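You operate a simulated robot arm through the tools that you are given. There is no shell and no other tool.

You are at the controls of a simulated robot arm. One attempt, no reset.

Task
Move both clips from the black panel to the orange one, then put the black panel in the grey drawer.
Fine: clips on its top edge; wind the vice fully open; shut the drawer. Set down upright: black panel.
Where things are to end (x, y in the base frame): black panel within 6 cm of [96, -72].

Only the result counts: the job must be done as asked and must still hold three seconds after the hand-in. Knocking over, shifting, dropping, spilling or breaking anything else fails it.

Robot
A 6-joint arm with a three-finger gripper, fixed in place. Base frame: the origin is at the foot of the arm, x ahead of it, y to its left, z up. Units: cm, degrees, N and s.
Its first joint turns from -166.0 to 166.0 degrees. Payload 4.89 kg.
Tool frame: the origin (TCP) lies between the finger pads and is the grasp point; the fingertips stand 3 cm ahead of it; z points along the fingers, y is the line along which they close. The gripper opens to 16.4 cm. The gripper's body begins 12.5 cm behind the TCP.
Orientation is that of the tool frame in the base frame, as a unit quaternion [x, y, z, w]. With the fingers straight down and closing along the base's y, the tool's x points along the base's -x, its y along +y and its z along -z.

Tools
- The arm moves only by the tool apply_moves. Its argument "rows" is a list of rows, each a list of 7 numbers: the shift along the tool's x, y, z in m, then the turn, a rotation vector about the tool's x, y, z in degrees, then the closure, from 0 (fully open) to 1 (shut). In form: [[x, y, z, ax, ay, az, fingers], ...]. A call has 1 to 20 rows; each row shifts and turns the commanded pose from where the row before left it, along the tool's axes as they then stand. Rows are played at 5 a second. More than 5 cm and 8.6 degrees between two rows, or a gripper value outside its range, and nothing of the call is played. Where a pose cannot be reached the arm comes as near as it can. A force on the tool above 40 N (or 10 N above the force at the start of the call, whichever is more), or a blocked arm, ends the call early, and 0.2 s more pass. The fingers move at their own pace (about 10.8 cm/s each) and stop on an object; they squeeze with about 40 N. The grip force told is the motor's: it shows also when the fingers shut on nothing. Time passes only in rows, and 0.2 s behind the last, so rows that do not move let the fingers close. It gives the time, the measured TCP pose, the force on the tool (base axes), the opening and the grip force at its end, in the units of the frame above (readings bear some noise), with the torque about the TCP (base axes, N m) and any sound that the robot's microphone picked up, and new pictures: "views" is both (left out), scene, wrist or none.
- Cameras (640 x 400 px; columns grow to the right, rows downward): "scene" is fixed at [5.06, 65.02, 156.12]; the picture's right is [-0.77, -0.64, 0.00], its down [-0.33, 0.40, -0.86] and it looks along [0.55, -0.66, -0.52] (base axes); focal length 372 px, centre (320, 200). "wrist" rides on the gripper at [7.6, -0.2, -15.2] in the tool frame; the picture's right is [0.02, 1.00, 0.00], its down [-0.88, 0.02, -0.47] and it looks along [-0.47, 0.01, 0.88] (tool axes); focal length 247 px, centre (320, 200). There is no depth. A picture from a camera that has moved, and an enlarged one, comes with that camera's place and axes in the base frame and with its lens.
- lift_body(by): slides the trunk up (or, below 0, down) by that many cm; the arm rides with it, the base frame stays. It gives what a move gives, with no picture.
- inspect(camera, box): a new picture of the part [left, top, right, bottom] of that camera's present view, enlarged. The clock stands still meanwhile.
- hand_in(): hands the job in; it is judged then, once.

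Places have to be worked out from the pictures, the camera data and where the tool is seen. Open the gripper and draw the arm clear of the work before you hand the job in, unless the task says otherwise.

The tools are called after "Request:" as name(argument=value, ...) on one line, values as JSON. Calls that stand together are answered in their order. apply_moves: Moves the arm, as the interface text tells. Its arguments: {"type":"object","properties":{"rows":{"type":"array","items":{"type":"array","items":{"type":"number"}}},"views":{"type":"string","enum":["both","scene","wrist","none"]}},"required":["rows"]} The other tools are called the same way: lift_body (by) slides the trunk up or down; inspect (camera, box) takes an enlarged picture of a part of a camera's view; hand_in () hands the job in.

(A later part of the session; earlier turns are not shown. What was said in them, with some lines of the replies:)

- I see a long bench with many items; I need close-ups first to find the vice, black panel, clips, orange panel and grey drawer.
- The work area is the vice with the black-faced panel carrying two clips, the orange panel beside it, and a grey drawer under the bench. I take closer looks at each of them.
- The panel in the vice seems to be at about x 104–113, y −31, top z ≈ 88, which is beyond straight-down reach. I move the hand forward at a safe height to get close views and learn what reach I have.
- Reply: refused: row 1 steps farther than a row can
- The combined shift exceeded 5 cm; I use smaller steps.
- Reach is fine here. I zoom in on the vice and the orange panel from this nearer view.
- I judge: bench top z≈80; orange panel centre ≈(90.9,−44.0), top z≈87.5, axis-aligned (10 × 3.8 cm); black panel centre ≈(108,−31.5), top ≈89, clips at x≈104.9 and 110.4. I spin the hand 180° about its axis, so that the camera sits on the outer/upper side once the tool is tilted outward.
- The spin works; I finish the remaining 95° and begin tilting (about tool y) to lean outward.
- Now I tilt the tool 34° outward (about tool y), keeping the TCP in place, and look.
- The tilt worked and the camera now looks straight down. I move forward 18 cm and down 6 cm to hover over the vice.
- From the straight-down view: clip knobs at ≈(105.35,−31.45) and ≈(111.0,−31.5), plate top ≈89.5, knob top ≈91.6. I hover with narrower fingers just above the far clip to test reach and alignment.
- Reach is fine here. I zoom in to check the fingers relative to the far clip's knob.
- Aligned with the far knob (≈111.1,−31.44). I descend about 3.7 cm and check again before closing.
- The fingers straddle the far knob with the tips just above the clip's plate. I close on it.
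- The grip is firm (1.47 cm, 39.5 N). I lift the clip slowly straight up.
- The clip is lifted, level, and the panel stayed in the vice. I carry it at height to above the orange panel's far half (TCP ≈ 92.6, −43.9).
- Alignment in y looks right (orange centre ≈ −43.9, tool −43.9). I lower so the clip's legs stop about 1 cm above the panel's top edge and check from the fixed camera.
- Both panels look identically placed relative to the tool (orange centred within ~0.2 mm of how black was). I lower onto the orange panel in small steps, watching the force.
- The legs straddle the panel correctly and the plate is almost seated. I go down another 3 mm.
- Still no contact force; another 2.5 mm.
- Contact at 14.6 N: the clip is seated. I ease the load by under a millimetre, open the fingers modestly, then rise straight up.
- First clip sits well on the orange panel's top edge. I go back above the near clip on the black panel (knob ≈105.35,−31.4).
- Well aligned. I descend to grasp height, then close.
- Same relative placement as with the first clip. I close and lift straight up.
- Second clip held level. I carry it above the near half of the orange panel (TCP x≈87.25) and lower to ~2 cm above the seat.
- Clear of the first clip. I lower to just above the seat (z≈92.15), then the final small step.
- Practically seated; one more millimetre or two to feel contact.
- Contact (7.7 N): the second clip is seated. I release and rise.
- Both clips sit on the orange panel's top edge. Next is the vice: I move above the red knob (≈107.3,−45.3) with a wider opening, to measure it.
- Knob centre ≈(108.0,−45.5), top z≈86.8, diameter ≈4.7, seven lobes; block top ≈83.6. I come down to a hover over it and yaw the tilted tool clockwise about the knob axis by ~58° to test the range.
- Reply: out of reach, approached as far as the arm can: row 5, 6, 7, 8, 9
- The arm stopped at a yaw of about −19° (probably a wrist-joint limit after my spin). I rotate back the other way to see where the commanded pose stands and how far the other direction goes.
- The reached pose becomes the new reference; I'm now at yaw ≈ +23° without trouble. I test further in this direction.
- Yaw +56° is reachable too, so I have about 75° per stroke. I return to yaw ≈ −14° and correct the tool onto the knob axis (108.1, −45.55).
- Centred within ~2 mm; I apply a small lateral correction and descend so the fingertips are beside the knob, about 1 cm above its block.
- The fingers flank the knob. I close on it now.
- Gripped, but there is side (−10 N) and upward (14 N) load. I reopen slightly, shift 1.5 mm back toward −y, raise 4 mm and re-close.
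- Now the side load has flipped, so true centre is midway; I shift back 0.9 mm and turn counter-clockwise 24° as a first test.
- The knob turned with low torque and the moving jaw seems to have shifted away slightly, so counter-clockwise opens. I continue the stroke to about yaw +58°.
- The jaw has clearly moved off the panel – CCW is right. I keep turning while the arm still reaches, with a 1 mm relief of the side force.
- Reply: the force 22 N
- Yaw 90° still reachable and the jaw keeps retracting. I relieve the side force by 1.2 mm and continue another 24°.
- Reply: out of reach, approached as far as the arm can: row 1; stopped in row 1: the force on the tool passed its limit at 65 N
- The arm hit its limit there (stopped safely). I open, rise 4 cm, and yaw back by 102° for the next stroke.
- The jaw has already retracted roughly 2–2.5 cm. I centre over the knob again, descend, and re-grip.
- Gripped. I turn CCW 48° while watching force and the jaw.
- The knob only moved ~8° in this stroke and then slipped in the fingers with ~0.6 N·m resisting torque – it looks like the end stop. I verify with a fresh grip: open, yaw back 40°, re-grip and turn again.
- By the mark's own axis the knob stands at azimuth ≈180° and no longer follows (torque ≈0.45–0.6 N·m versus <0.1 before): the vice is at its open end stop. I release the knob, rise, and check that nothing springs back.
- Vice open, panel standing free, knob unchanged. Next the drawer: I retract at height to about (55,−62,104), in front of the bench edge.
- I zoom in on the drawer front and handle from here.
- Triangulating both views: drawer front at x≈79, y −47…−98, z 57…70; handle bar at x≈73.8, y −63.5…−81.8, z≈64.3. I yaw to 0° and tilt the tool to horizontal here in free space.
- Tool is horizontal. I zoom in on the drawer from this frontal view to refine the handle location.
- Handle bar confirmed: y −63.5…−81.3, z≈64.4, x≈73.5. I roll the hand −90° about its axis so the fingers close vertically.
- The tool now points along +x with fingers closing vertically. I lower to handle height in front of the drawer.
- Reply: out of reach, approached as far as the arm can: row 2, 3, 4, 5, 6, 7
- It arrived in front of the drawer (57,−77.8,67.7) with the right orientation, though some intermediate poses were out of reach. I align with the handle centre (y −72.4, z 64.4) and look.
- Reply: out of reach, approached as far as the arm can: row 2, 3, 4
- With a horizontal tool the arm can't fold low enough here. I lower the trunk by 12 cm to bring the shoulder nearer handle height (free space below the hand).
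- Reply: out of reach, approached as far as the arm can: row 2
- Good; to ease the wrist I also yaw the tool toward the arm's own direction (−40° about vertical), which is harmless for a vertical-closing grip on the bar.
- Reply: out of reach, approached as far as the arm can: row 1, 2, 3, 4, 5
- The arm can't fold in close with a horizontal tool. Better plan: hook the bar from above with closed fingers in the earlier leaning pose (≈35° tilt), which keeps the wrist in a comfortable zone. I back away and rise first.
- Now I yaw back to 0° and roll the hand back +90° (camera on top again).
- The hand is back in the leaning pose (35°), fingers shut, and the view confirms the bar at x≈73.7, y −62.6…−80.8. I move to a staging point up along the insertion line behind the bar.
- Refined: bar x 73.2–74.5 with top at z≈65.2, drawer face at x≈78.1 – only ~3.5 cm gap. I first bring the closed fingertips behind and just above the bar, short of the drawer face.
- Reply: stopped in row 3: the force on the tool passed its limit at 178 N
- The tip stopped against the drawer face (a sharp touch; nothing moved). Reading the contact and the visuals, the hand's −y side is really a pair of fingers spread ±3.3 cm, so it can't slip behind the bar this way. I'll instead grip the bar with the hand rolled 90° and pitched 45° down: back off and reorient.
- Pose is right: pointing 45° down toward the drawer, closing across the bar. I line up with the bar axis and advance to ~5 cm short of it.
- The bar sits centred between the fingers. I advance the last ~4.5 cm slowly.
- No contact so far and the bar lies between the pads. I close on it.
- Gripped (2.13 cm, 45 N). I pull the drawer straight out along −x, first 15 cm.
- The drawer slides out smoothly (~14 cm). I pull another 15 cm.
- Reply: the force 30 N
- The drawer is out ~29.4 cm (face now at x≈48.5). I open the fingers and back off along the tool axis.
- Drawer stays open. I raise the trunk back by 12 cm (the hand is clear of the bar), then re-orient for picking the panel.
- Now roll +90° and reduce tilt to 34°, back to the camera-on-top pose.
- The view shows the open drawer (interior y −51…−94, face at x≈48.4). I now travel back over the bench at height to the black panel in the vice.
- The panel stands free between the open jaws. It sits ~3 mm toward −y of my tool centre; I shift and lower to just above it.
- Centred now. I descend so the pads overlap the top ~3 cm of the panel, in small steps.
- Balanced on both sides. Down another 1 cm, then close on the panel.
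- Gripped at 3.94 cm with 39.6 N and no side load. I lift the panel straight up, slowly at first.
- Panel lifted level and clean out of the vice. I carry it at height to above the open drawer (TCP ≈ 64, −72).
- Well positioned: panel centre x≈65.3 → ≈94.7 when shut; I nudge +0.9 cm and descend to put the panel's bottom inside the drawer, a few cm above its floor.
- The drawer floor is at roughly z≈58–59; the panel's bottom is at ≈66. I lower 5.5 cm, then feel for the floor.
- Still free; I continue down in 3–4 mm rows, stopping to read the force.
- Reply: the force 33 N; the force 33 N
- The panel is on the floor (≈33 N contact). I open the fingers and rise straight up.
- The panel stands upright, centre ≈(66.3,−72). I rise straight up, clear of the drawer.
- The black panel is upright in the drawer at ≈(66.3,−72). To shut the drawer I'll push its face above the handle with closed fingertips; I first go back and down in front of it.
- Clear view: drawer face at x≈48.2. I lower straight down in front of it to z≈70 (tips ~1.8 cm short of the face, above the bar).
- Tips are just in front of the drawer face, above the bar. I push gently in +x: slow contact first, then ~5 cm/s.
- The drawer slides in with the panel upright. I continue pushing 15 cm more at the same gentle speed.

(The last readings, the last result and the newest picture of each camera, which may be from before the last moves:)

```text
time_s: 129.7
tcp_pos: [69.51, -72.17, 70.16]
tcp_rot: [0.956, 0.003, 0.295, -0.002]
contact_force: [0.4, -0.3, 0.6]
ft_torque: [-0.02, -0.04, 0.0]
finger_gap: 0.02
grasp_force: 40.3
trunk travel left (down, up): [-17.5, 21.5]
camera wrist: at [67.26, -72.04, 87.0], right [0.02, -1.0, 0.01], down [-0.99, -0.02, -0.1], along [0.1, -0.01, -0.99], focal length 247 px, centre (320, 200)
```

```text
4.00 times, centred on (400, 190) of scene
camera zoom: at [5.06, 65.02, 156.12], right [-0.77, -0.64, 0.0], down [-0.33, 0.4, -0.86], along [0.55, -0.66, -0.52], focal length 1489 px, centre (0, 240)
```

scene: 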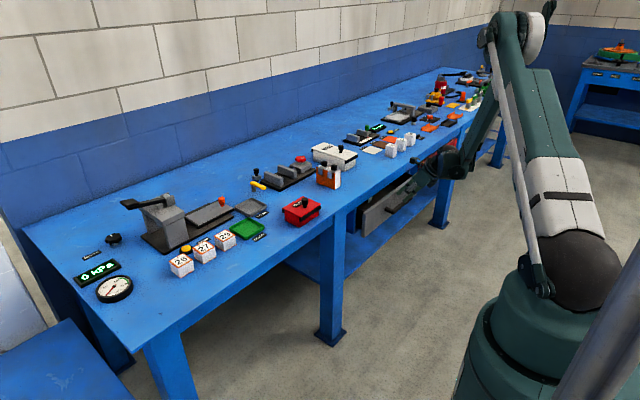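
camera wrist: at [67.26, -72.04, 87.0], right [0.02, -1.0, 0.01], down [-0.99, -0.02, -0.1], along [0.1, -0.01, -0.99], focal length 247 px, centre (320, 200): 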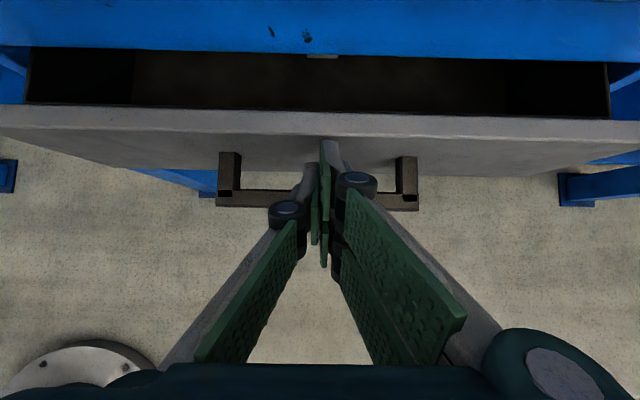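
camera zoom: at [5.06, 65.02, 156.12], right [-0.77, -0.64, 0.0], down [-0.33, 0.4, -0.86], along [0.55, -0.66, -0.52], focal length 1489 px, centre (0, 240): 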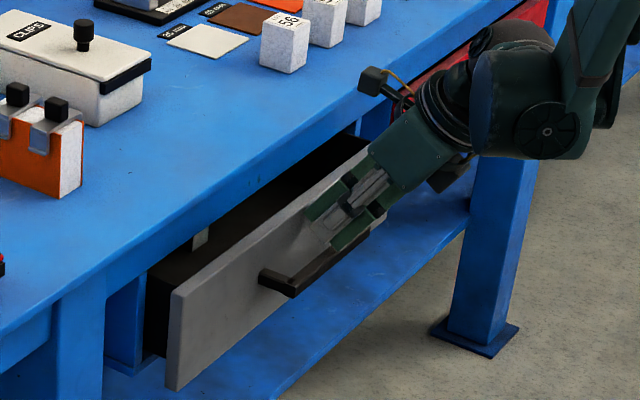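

About 4 cm left. I slow down to 2 cm/s for the last part.

Request:
apply_moves(rows=[[0.00331, 0, 0.00224, 0, 0, 0, 1], [0.00331, 0, 0.00224, 0, 0, 0, 1], [0.00331, 0, 0.00224, 0, 0, 0, 1], [0.00331, 0, 0.00224, 0, 0, 0, 1], [0.00331, 0, 0.00224, 0, 0, 0, 1], [0.00331, 0, 0.00224, 0, 0, 0, 1], [0.00331, 0, 0.00224, 0, 0, 0, 1], [0.00331, 0, 0.00224, 0, 0, 0, 1], [0.00166, 0, 0.00112, 0, 0, 0, 1], [0, 0, 0, 0, 0, 0, 1]], views="wrist")

Request:
inspect(camera="scene", box=[340, 140, 440, 240])

```text
time_s: 131.9
tcp_pos: [72.74, -72.03, 70.06]
tcp_rot: [0.956, 0.002, 0.294, -0.003]
contact_force: [-0.4, 0.4, 0.3]
ft_torque: [-0.01, 0.0, 0.0]
finger_gap: 0.02
grasp_force: 39.7
trunk travel left (down, up): [-17.5, 21.5]
camera wrist: at [70.61, -71.98, 87.01], right [0.02, -1.0, 0.01], down [-0.99, -0.02, -0.1], along [0.1, -0.01, -0.99], focal length 247 px, centre (320, 200)
```

wrist: 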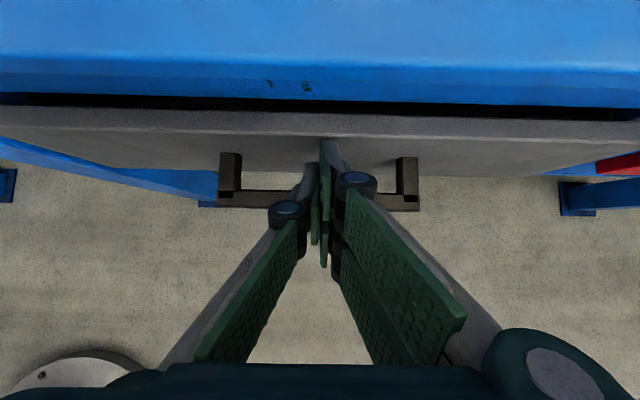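

```text
4.00 times, centred on (390, 190) of scene
camera zoom: at [5.06, 65.02, 156.12], right [-0.77, -0.64, 0.0], down [-0.33, 0.4, -0.86], along [0.55, -0.66, -0.52], focal length 1489 px, centre (40, 240)
```

zoom: 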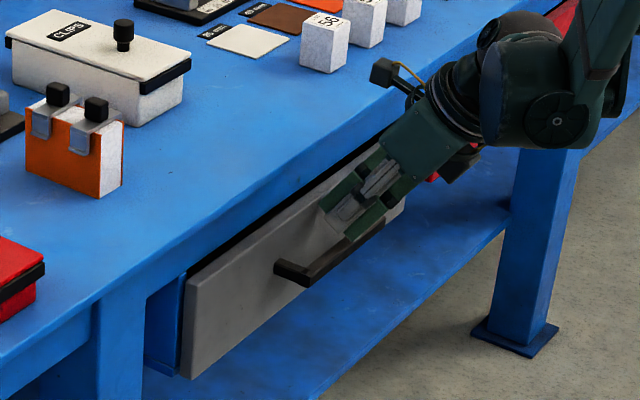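

Nearly shut. I push the last centimetre in 1.5 mm steps until the stop is felt.

Request:
apply_moves(rows=[[0.00124, 0, 0.00084, 0, 0, 0, 1], [0.00124, 0, 0.00084, 0, 0, 0, 1], [0.00124, 0, 0.00084, 0, 0, 0, 1], [0.00124, 0, 0.00084, 0, 0, 0, 1], [0, 0, 0, 0, 0, 0, 1]], views="none")

Request:
apply_moves(rows=[[0.00124, 0, 0.00084, 0, 0, 0, 1], [0.00124, 0, 0.00084, 0, 0, 0, 1], [0, 0, 0, 0, 0, 0, 1]], views="none")

```text
time_s: 133.1
tcp_pos: [73.3, -72.16, 70.14]
tcp_rot: [0.956, 0.002, 0.294, -0.002]
contact_force: [-1.6, 0.5, -0.9]
ft_torque: [0.0, 0.0, 0.04]
finger_gap: 0.02
grasp_force: 39.9
trunk travel left (down, up): [-17.5, 21.5]
```

```text
time_s: 133.9
tcp_pos: [73.43, -72.11, 70.18]
tcp_rot: [0.956, 0.002, 0.292, -0.002]
contact_force: [-14.4, 3.7, -3.3]
ft_torque: [0.0, 0.18, 0.1]
finger_gap: 0.0
grasp_force: 39.6
trunk travel left (down, up): [-17.5, 21.5]
```

The stop is felt (14 N) at the same TCP x as when the drawer was originally shut. One more light push, then I back off and compare.

Request:
apply_moves(rows=[[0.0008, 0, 0.0005, 0, 0, 0, 1], [0, 0, 0, 0, 0, 0, 1]], views="none")

Request:
apply_moves(rows=[[0, 0, -0.01, 0, 0, 0, 1], [0, 0, -0.03, 0, 0, 0, 1], [0, 0, -0.045, 0, 0, 0, 1], [-0.0106, 0, -0.0331, 0, 0, 0, 1], [-0.0106, 0, -0.0331, 0, 0, 0, 1], [-0.0106, 0, -0.0331, 0, 0, 0, 1], [0.0252, 0, -0.0373, 0, 0, 0, 1], [0.0252, 0, -0.0373, 0, 0, 0, 0.9], [0.0252, 0, -0.0373, 0, 0, 0, 0.8], [0.0252, 0, -0.0373, 0, 0, 0, 0.65], [0, 0, 0, 0, 0, 0, 0.6]], views="both")

Request:
inspect(camera="scene", box=[330, 140, 430, 240])

Request:
inspect(camera="scene", box=[250, 130, 350, 200])

```text
time_s: 134.5
tcp_pos: [73.65, -72.18, 70.12]
tcp_rot: [0.956, 0.002, 0.293, -0.002]
contact_force: [-35.2, 7.9, -6.5]
ft_torque: [0.01, 0.42, 0.17]
finger_gap: 0.01
grasp_force: 39.9
trunk travel left (down, up): [-17.5, 21.5]
```

```text
time_s: 136.9
tcp_pos: [60.78, -72.15, 101.76]
tcp_rot: [0.956, 0.002, 0.294, -0.002]
contact_force: [0.0, 0.9, -0.3]
ft_torque: [-0.05, -0.01, -0.05]
finger_gap: 6.56
grasp_force: 0.0
trunk travel left (down, up): [-17.5, 21.5]
camera wrist: at [58.57, -72.08, 118.66], right [0.02, -1.0, 0.01], down [-0.99, -0.02, -0.1], along [0.1, -0.01, -0.99], focal length 247 px, centre (320, 200)
```

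scene: 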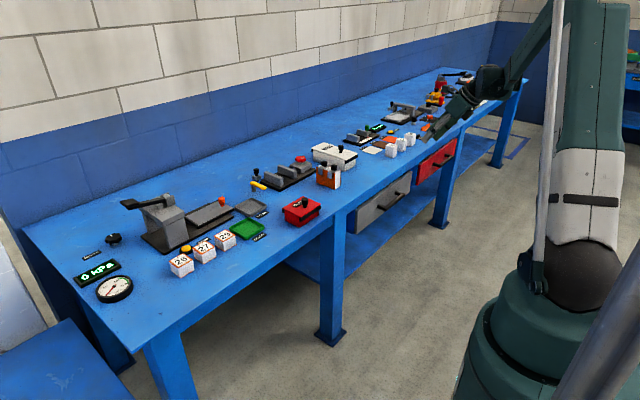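
wrist: 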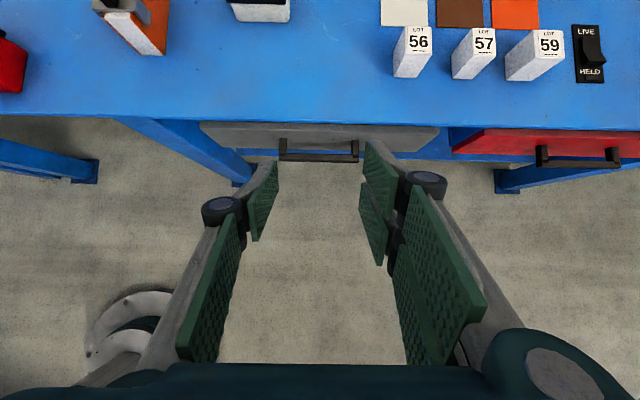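

```text
4.00 times, centred on (380, 190) of scene
camera zoom: at [5.06, 65.02, 156.12], right [-0.77, -0.64, 0.0], down [-0.33, 0.4, -0.86], along [0.55, -0.66, -0.52], focal length 1489 px, centre (80, 240)
```

zoom: 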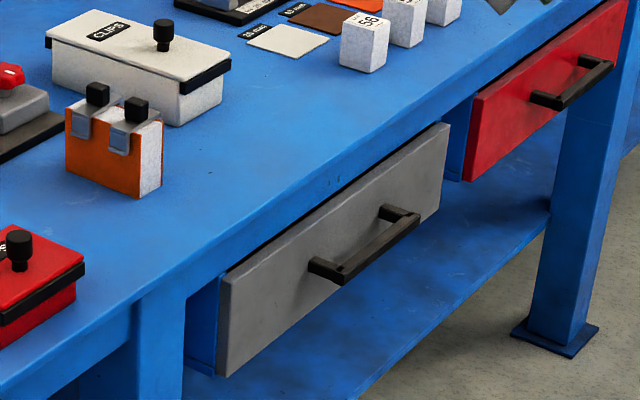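

```text
5.71 times, centred on (300, 165) of scene
camera zoom: at [5.06, 65.02, 156.12], right [-0.77, -0.64, 0.0], down [-0.33, 0.4, -0.86], along [0.55, -0.66, -0.52], focal length 2128 px, centre (434, 400)
```

zoom: 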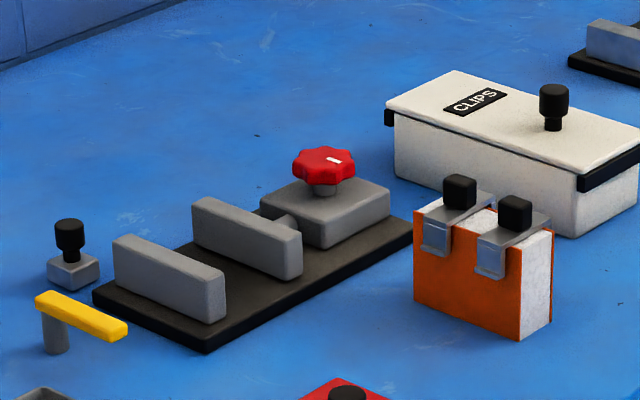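

The drawer matches its original shut position, clips and everything else look undisturbed. For certainty about "fully open", I return to the knob for one more check turn: first hover over it and measure the mark.

Request:
apply_moves(rows=[[0.02836, -0.02054, 0.0216, 0, 0, 0, 0.55], [0.02836, -0.02054, 0.0216, 0, 0, 0, 0.55], [0.02836, -0.02054, 0.0216, 0, 0, 0, 0.55], [0.02836, -0.02054, 0.0216, 0, 0, 0, 0.55], [0.02836, -0.02054, 0.0216, 0, 0, 0, 0.55], [0.02836, -0.02054, 0.0216, 0, 0, 0, 0.55], [0.02836, -0.02054, 0.0216, 0, 0, 0, 0.55], [0.02836, -0.02054, 0.0216, 0, 0, 0, 0.55], [0.02836, -0.02054, 0.0216, 0, 0, 0, 0.55], [0.02836, -0.02054, 0.0216, 0, 0, 0, 0.55], [0.02836, -0.02054, 0.0216, 0, 0, 0, 0.55], [0.02836, -0.02054, 0.0216, 0, 0, 0, 0.55], [0.02836, -0.02054, 0.0216, 0, 0, 0, 0.55], [0, 0, 0, 0, 0, 0, 0.55]], views="wrist")

Request:
inspect(camera="wrist", box=[240, 120, 400, 220])

```text
time_s: 139.9
tcp_pos: [106.82, -45.36, 99.14]
tcp_rot: [0.956, 0.002, 0.293, -0.003]
contact_force: [-0.3, 0.0, -0.5]
ft_torque: [-0.03, 0.07, 0.0]
finger_gap: 7.38
grasp_force: 0.0
trunk travel left (down, up): [-17.5, 21.5]
camera wrist: at [104.7, -45.28, 116.04], right [0.02, -1.0, 0.01], down [-0.99, -0.02, -0.1], along [0.1, -0.01, -0.99], focal length 247 px, centre (320, 200)
```

wrist: 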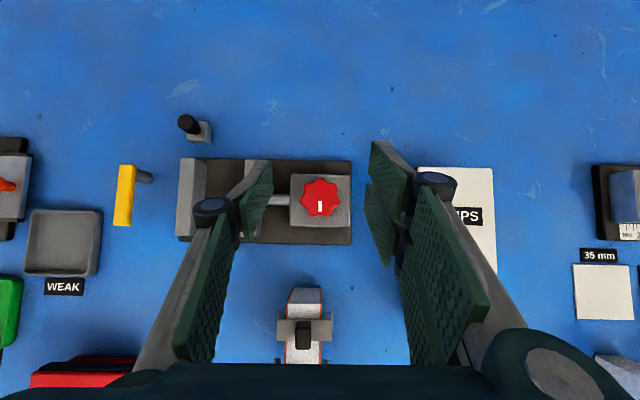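

```text
4.00 times, centred on (320, 170) of wrist
camera zoom: at [104.7, -45.28, 116.04], right [0.02, -1.0, 0.01], down [-0.99, -0.02, -0.1], along [0.1, -0.01, -0.99], focal length 988 px, centre (320, 320)
```

zoom: 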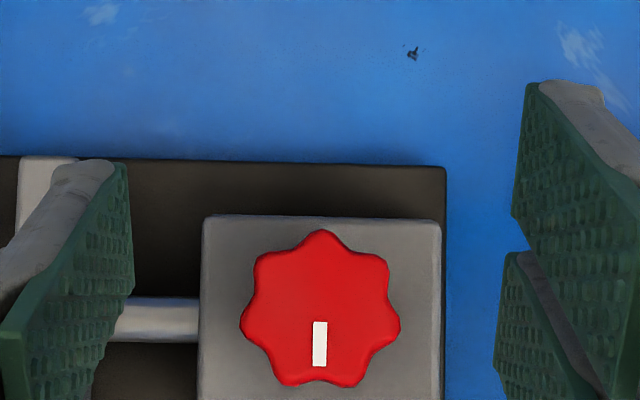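

The mark points to azimuth ≈181° as before. I descend and re-grip the knob for the check turn.

Request:
apply_moves(rows=[[-0.0196, 0.0003, 0.0298, 0, 0, 0, 0.55], [-0.0196, 0.0002, 0.0298, 0, 0, 0, 0.55], [-0.0098, 0.0002, 0.0149, 0, 0, 0, 0.55], [-0.0096, 0, 0.0147, 0, 0, 0, 0.55], [0, 0, 0, 0, 0, 0, 1], [0, 0, 0, 0, 0, 0, 1], [0, 0, 0, 0, 0, 0, 1]], views="none")

Request:
inspect(camera="wrist", box=[240, 120, 400, 220])

```text
time_s: 141.5
tcp_pos: [107.02, -45.67, 88.46]
tcp_rot: [0.956, 0.002, 0.293, -0.003]
contact_force: [4.2, -9.3, -4.7]
ft_torque: [-0.47, -0.53, -0.11]
finger_gap: 4.95
grasp_force: 45.1
trunk travel left (down, up): [-17.5, 21.5]
```

```text
4.00 times, centred on (320, 170) of wrist
camera zoom: at [104.83, -45.38, 105.39], right [0.02, -1.0, 0.01], down [-0.99, -0.02, -0.1], along [0.1, -0.01, -0.99], focal length 988 px, centre (320, 320)
```

zoom: 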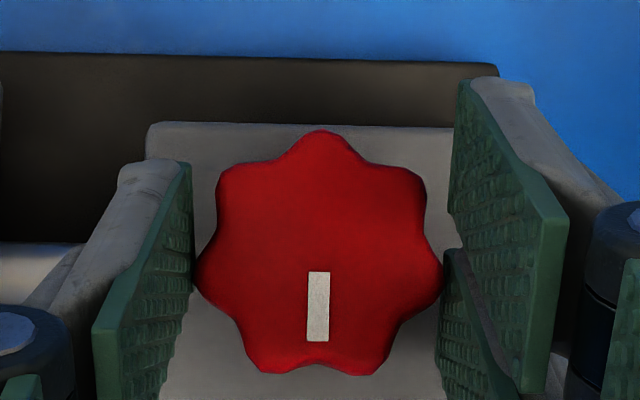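

Gripped. I turn CCW 24° and look whether the mark follows.

Request:
apply_moves(rows=[[0.0001, 0.0019, 0, 4.48, 0, -6.62, 1], [0.0001, 0.0012, 0, 4.48, 0, -6.62, 1], [0.0001, 0.0012, 0, 4.48, 0, -6.62, 1], [0, 0, 0, 0, 0, 0, 1]], views="none")

Request:
inspect(camera="wrist", box=[240, 120, 400, 220])

Request:
inspect(camera="scene", box=[265, 130, 335, 190])

```text
time_s: 142.5
tcp_pos: [106.89, -45.94, 88.79]
tcp_rot: [0.934, 0.201, 0.288, -0.064]
contact_force: [-13.0, -12.9, 18.8]
ft_torque: [-0.36, 0.98, -1.04]
finger_gap: 4.84
grasp_force: 45.3
trunk travel left (down, up): [-17.5, 21.5]
```

```text
4.00 times, centred on (320, 170) of wrist
camera zoom: at [104.89, -46.76, 105.61], right [0.43, -0.9, 0.01], down [-0.9, -0.43, -0.11], along [0.1, 0.04, -0.99], focal length 988 px, centre (320, 320)
```

zoom: 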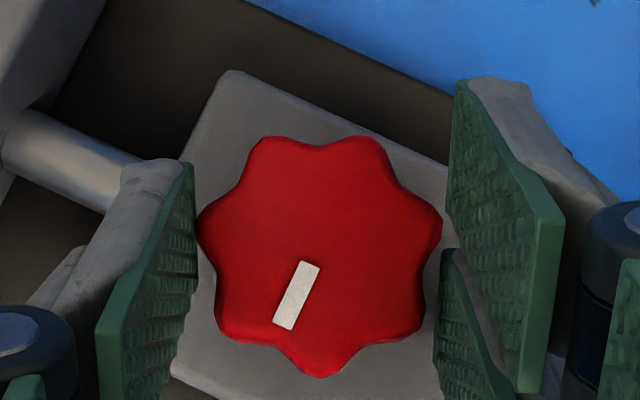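

```text
6.67 times, centred on (300, 160) of scene
camera zoom: at [5.06, 65.02, 156.12], right [-0.77, -0.64, 0.0], down [-0.33, 0.4, -0.86], along [0.55, -0.66, -0.52], focal length 2482 px, centre (453, 467)
```

zoom: 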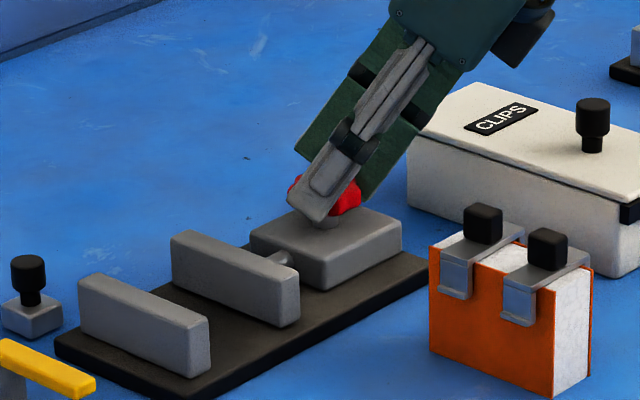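

The knob stays at ≈182° against 1 N·m of torque – the vice is definitely at its open stop. I release, rise straight up, and withdraw clear of the bench.

Request:
apply_moves(rows=[[0, 0, 0, 0, 0, 0, 0.5], [0, 0, 0, 0, 0, 0, 0.5], [0.0112, 0, -0.0166, 0, 0, 0, 0.5], [0.0213, 0, -0.0315, 0, 0, 0, 0.5], [0.0213, 0, -0.0315, 0, 0, 0, 0.5], [0.0213, 0, -0.0315, 0, 0, 0, 0.5], [0.0213, 0, -0.0315, 0, 0, 0, 0.5], [0, 0, 0, 0, 0, 0, 0.5]], views="none")

Request:
apply_moves(rows=[[-0.037, 0, -0.025, 0, 0, 0, 0.4], [-0.037, 0, -0.025, 0, 0, 0, 0.3], [-0.037, 0, -0.025, 0, 0, 0, 0.2], [-0.037, 0, -0.025, 0, 0, 0, 0.1], [-0.037, 0, -0.025, 0, 0, 0, 0], [-0.037, 0, -0.025, 0, 0, 0, 0], [-0.037, 0, -0.025, 0, 0, 0, 0], [-0.037, 0, -0.025, 0, 0, 0, 0], [-0.037, 0, -0.025, 0, 0, 0, 0], [-0.037, 0, -0.025, 0, 0, 0, 0], [0, 0, 0, 0, 0, 0, 0]], views="both")

Request:
inspect(camera="scene", box=[250, 130, 350, 200])

Request:
inspect(camera="scene", box=[330, 100, 490, 240])

```text
time_s: 144.3
tcp_pos: [107.14, -45.98, 105.81]
tcp_rot: [0.935, 0.2, 0.287, -0.063]
contact_force: [-1.6, 0.2, 1.2]
ft_torque: [-0.05, 0.0, 0.01]
finger_gap: 8.18
grasp_force: 0.1
trunk travel left (down, up): [-17.5, 21.5]
```

```text
time_s: 146.7
tcp_pos: [66.35, -64.36, 105.67]
tcp_rot: [0.934, 0.201, 0.287, -0.064]
contact_force: [0.2, 0.1, -0.5]
ft_torque: [0.01, -0.02, -0.02]
finger_gap: 16.43
grasp_force: 0.0
trunk travel left (down, up): [-17.5, 21.5]
camera wrist: at [64.23, -65.19, 122.48], right [0.43, -0.9, 0.01], down [-0.9, -0.43, -0.1], along [0.1, 0.04, -0.99], focal length 247 px, centre (320, 200)
```

scene: 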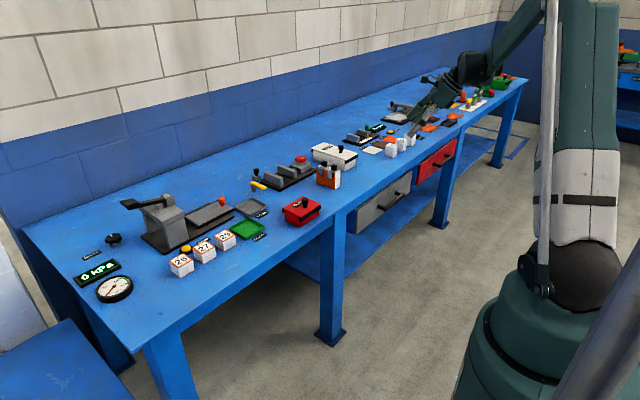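
wrist: 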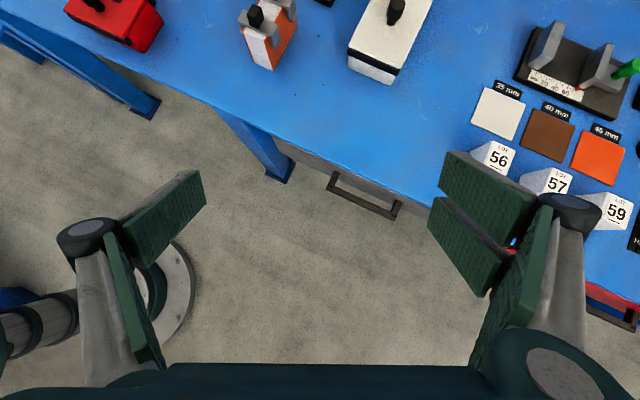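

```text
5.71 times, centred on (300, 165) of scene
camera zoom: at [5.06, 65.02, 156.12], right [-0.77, -0.64, 0.0], down [-0.33, 0.4, -0.86], along [0.55, -0.66, -0.52], focal length 2128 px, centre (434, 400)
```

zoom: 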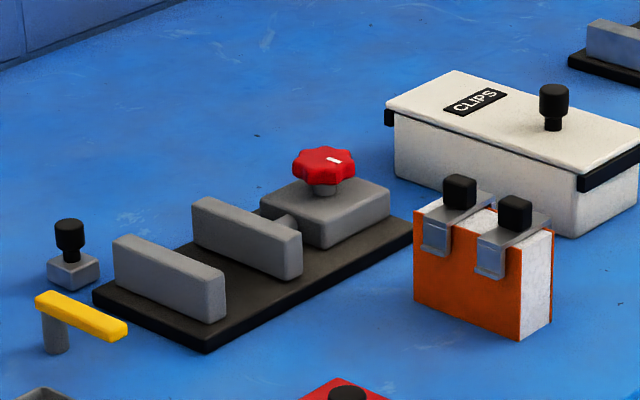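

```text
2.86 times, centred on (410, 170) of scene
camera zoom: at [5.06, 65.02, 156.12], right [-0.77, -0.64, 0.0], down [-0.33, 0.4, -0.86], along [0.55, -0.66, -0.52], focal length 1064 px, centre (63, 286)
```

zoom: 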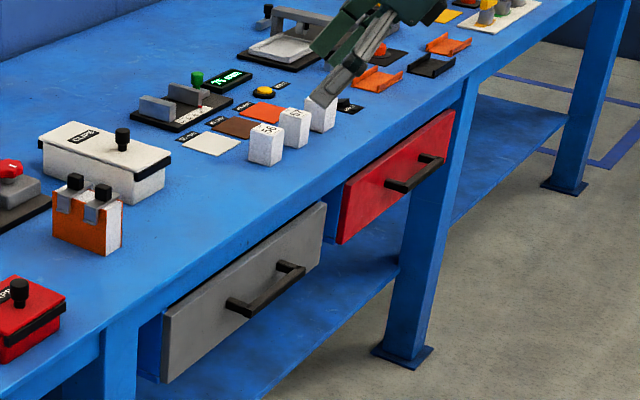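

All looks right: both clips on the orange panel, vice empty and fully open, grey drawer shut with the panel inside. I raise the hand a little more to be well clear before handing in.

Request:
apply_moves(rows=[[0.0112, 0, -0.0346, 0, 0, 0, 0], [0.0112, 0, -0.0346, 0, 0, 0, 0], [0.0112, 0, -0.0346, 0, 0, 0, 0], [0, 0, 0, 0, 0, 0, 0]], views="scene")

```text
time_s: 147.7
tcp_pos: [63.64, -65.56, 116.18]
tcp_rot: [0.935, 0.201, 0.287, -0.062]
contact_force: [-0.1, 1.5, 1.2]
ft_torque: [-0.12, -0.01, -0.05]
finger_gap: 16.4
grasp_force: 0.0
trunk travel left (down, up): [-17.5, 21.5]
```

scene: 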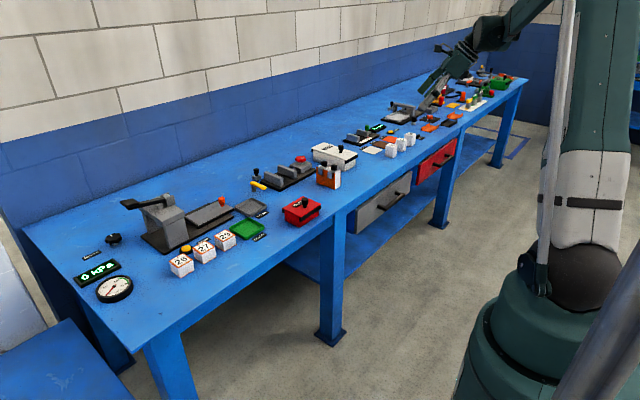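

The arm is clear with the gripper open, and the scene is as required. I hand the job in.

Request:
hand_in()

```text
The job is handed in.
```

I've handed the job in. By the last pictures everything asked for is done, but I have no score or verdict back.

- **Clips:** Both sit on the orange panel's top edge. I felt contact as each one seated, at about 15 N and 8 N.
- **Vice:** It is wound open to its stop. On a final check turn the knob stayed put against about 1 N·m.
- **Black panel:** I set it down upright in the grey drawer. From how far the drawer travelled, it should be at about [95.7, -72] with the drawer shut. I could not see it again after closing.
- **Drawer:** It is shut. The stop came at the same place as at the start, and the front matches the first pictures.

While I was first trying to hook the drawer handle, the closed fingers hit the drawer front hard, with a spike of 178 N. The pictures afterwards show nothing moved or damaged. The later pictures show nothing else shifted on the part of the bench I worked over. The arm is clear with the gripper open.
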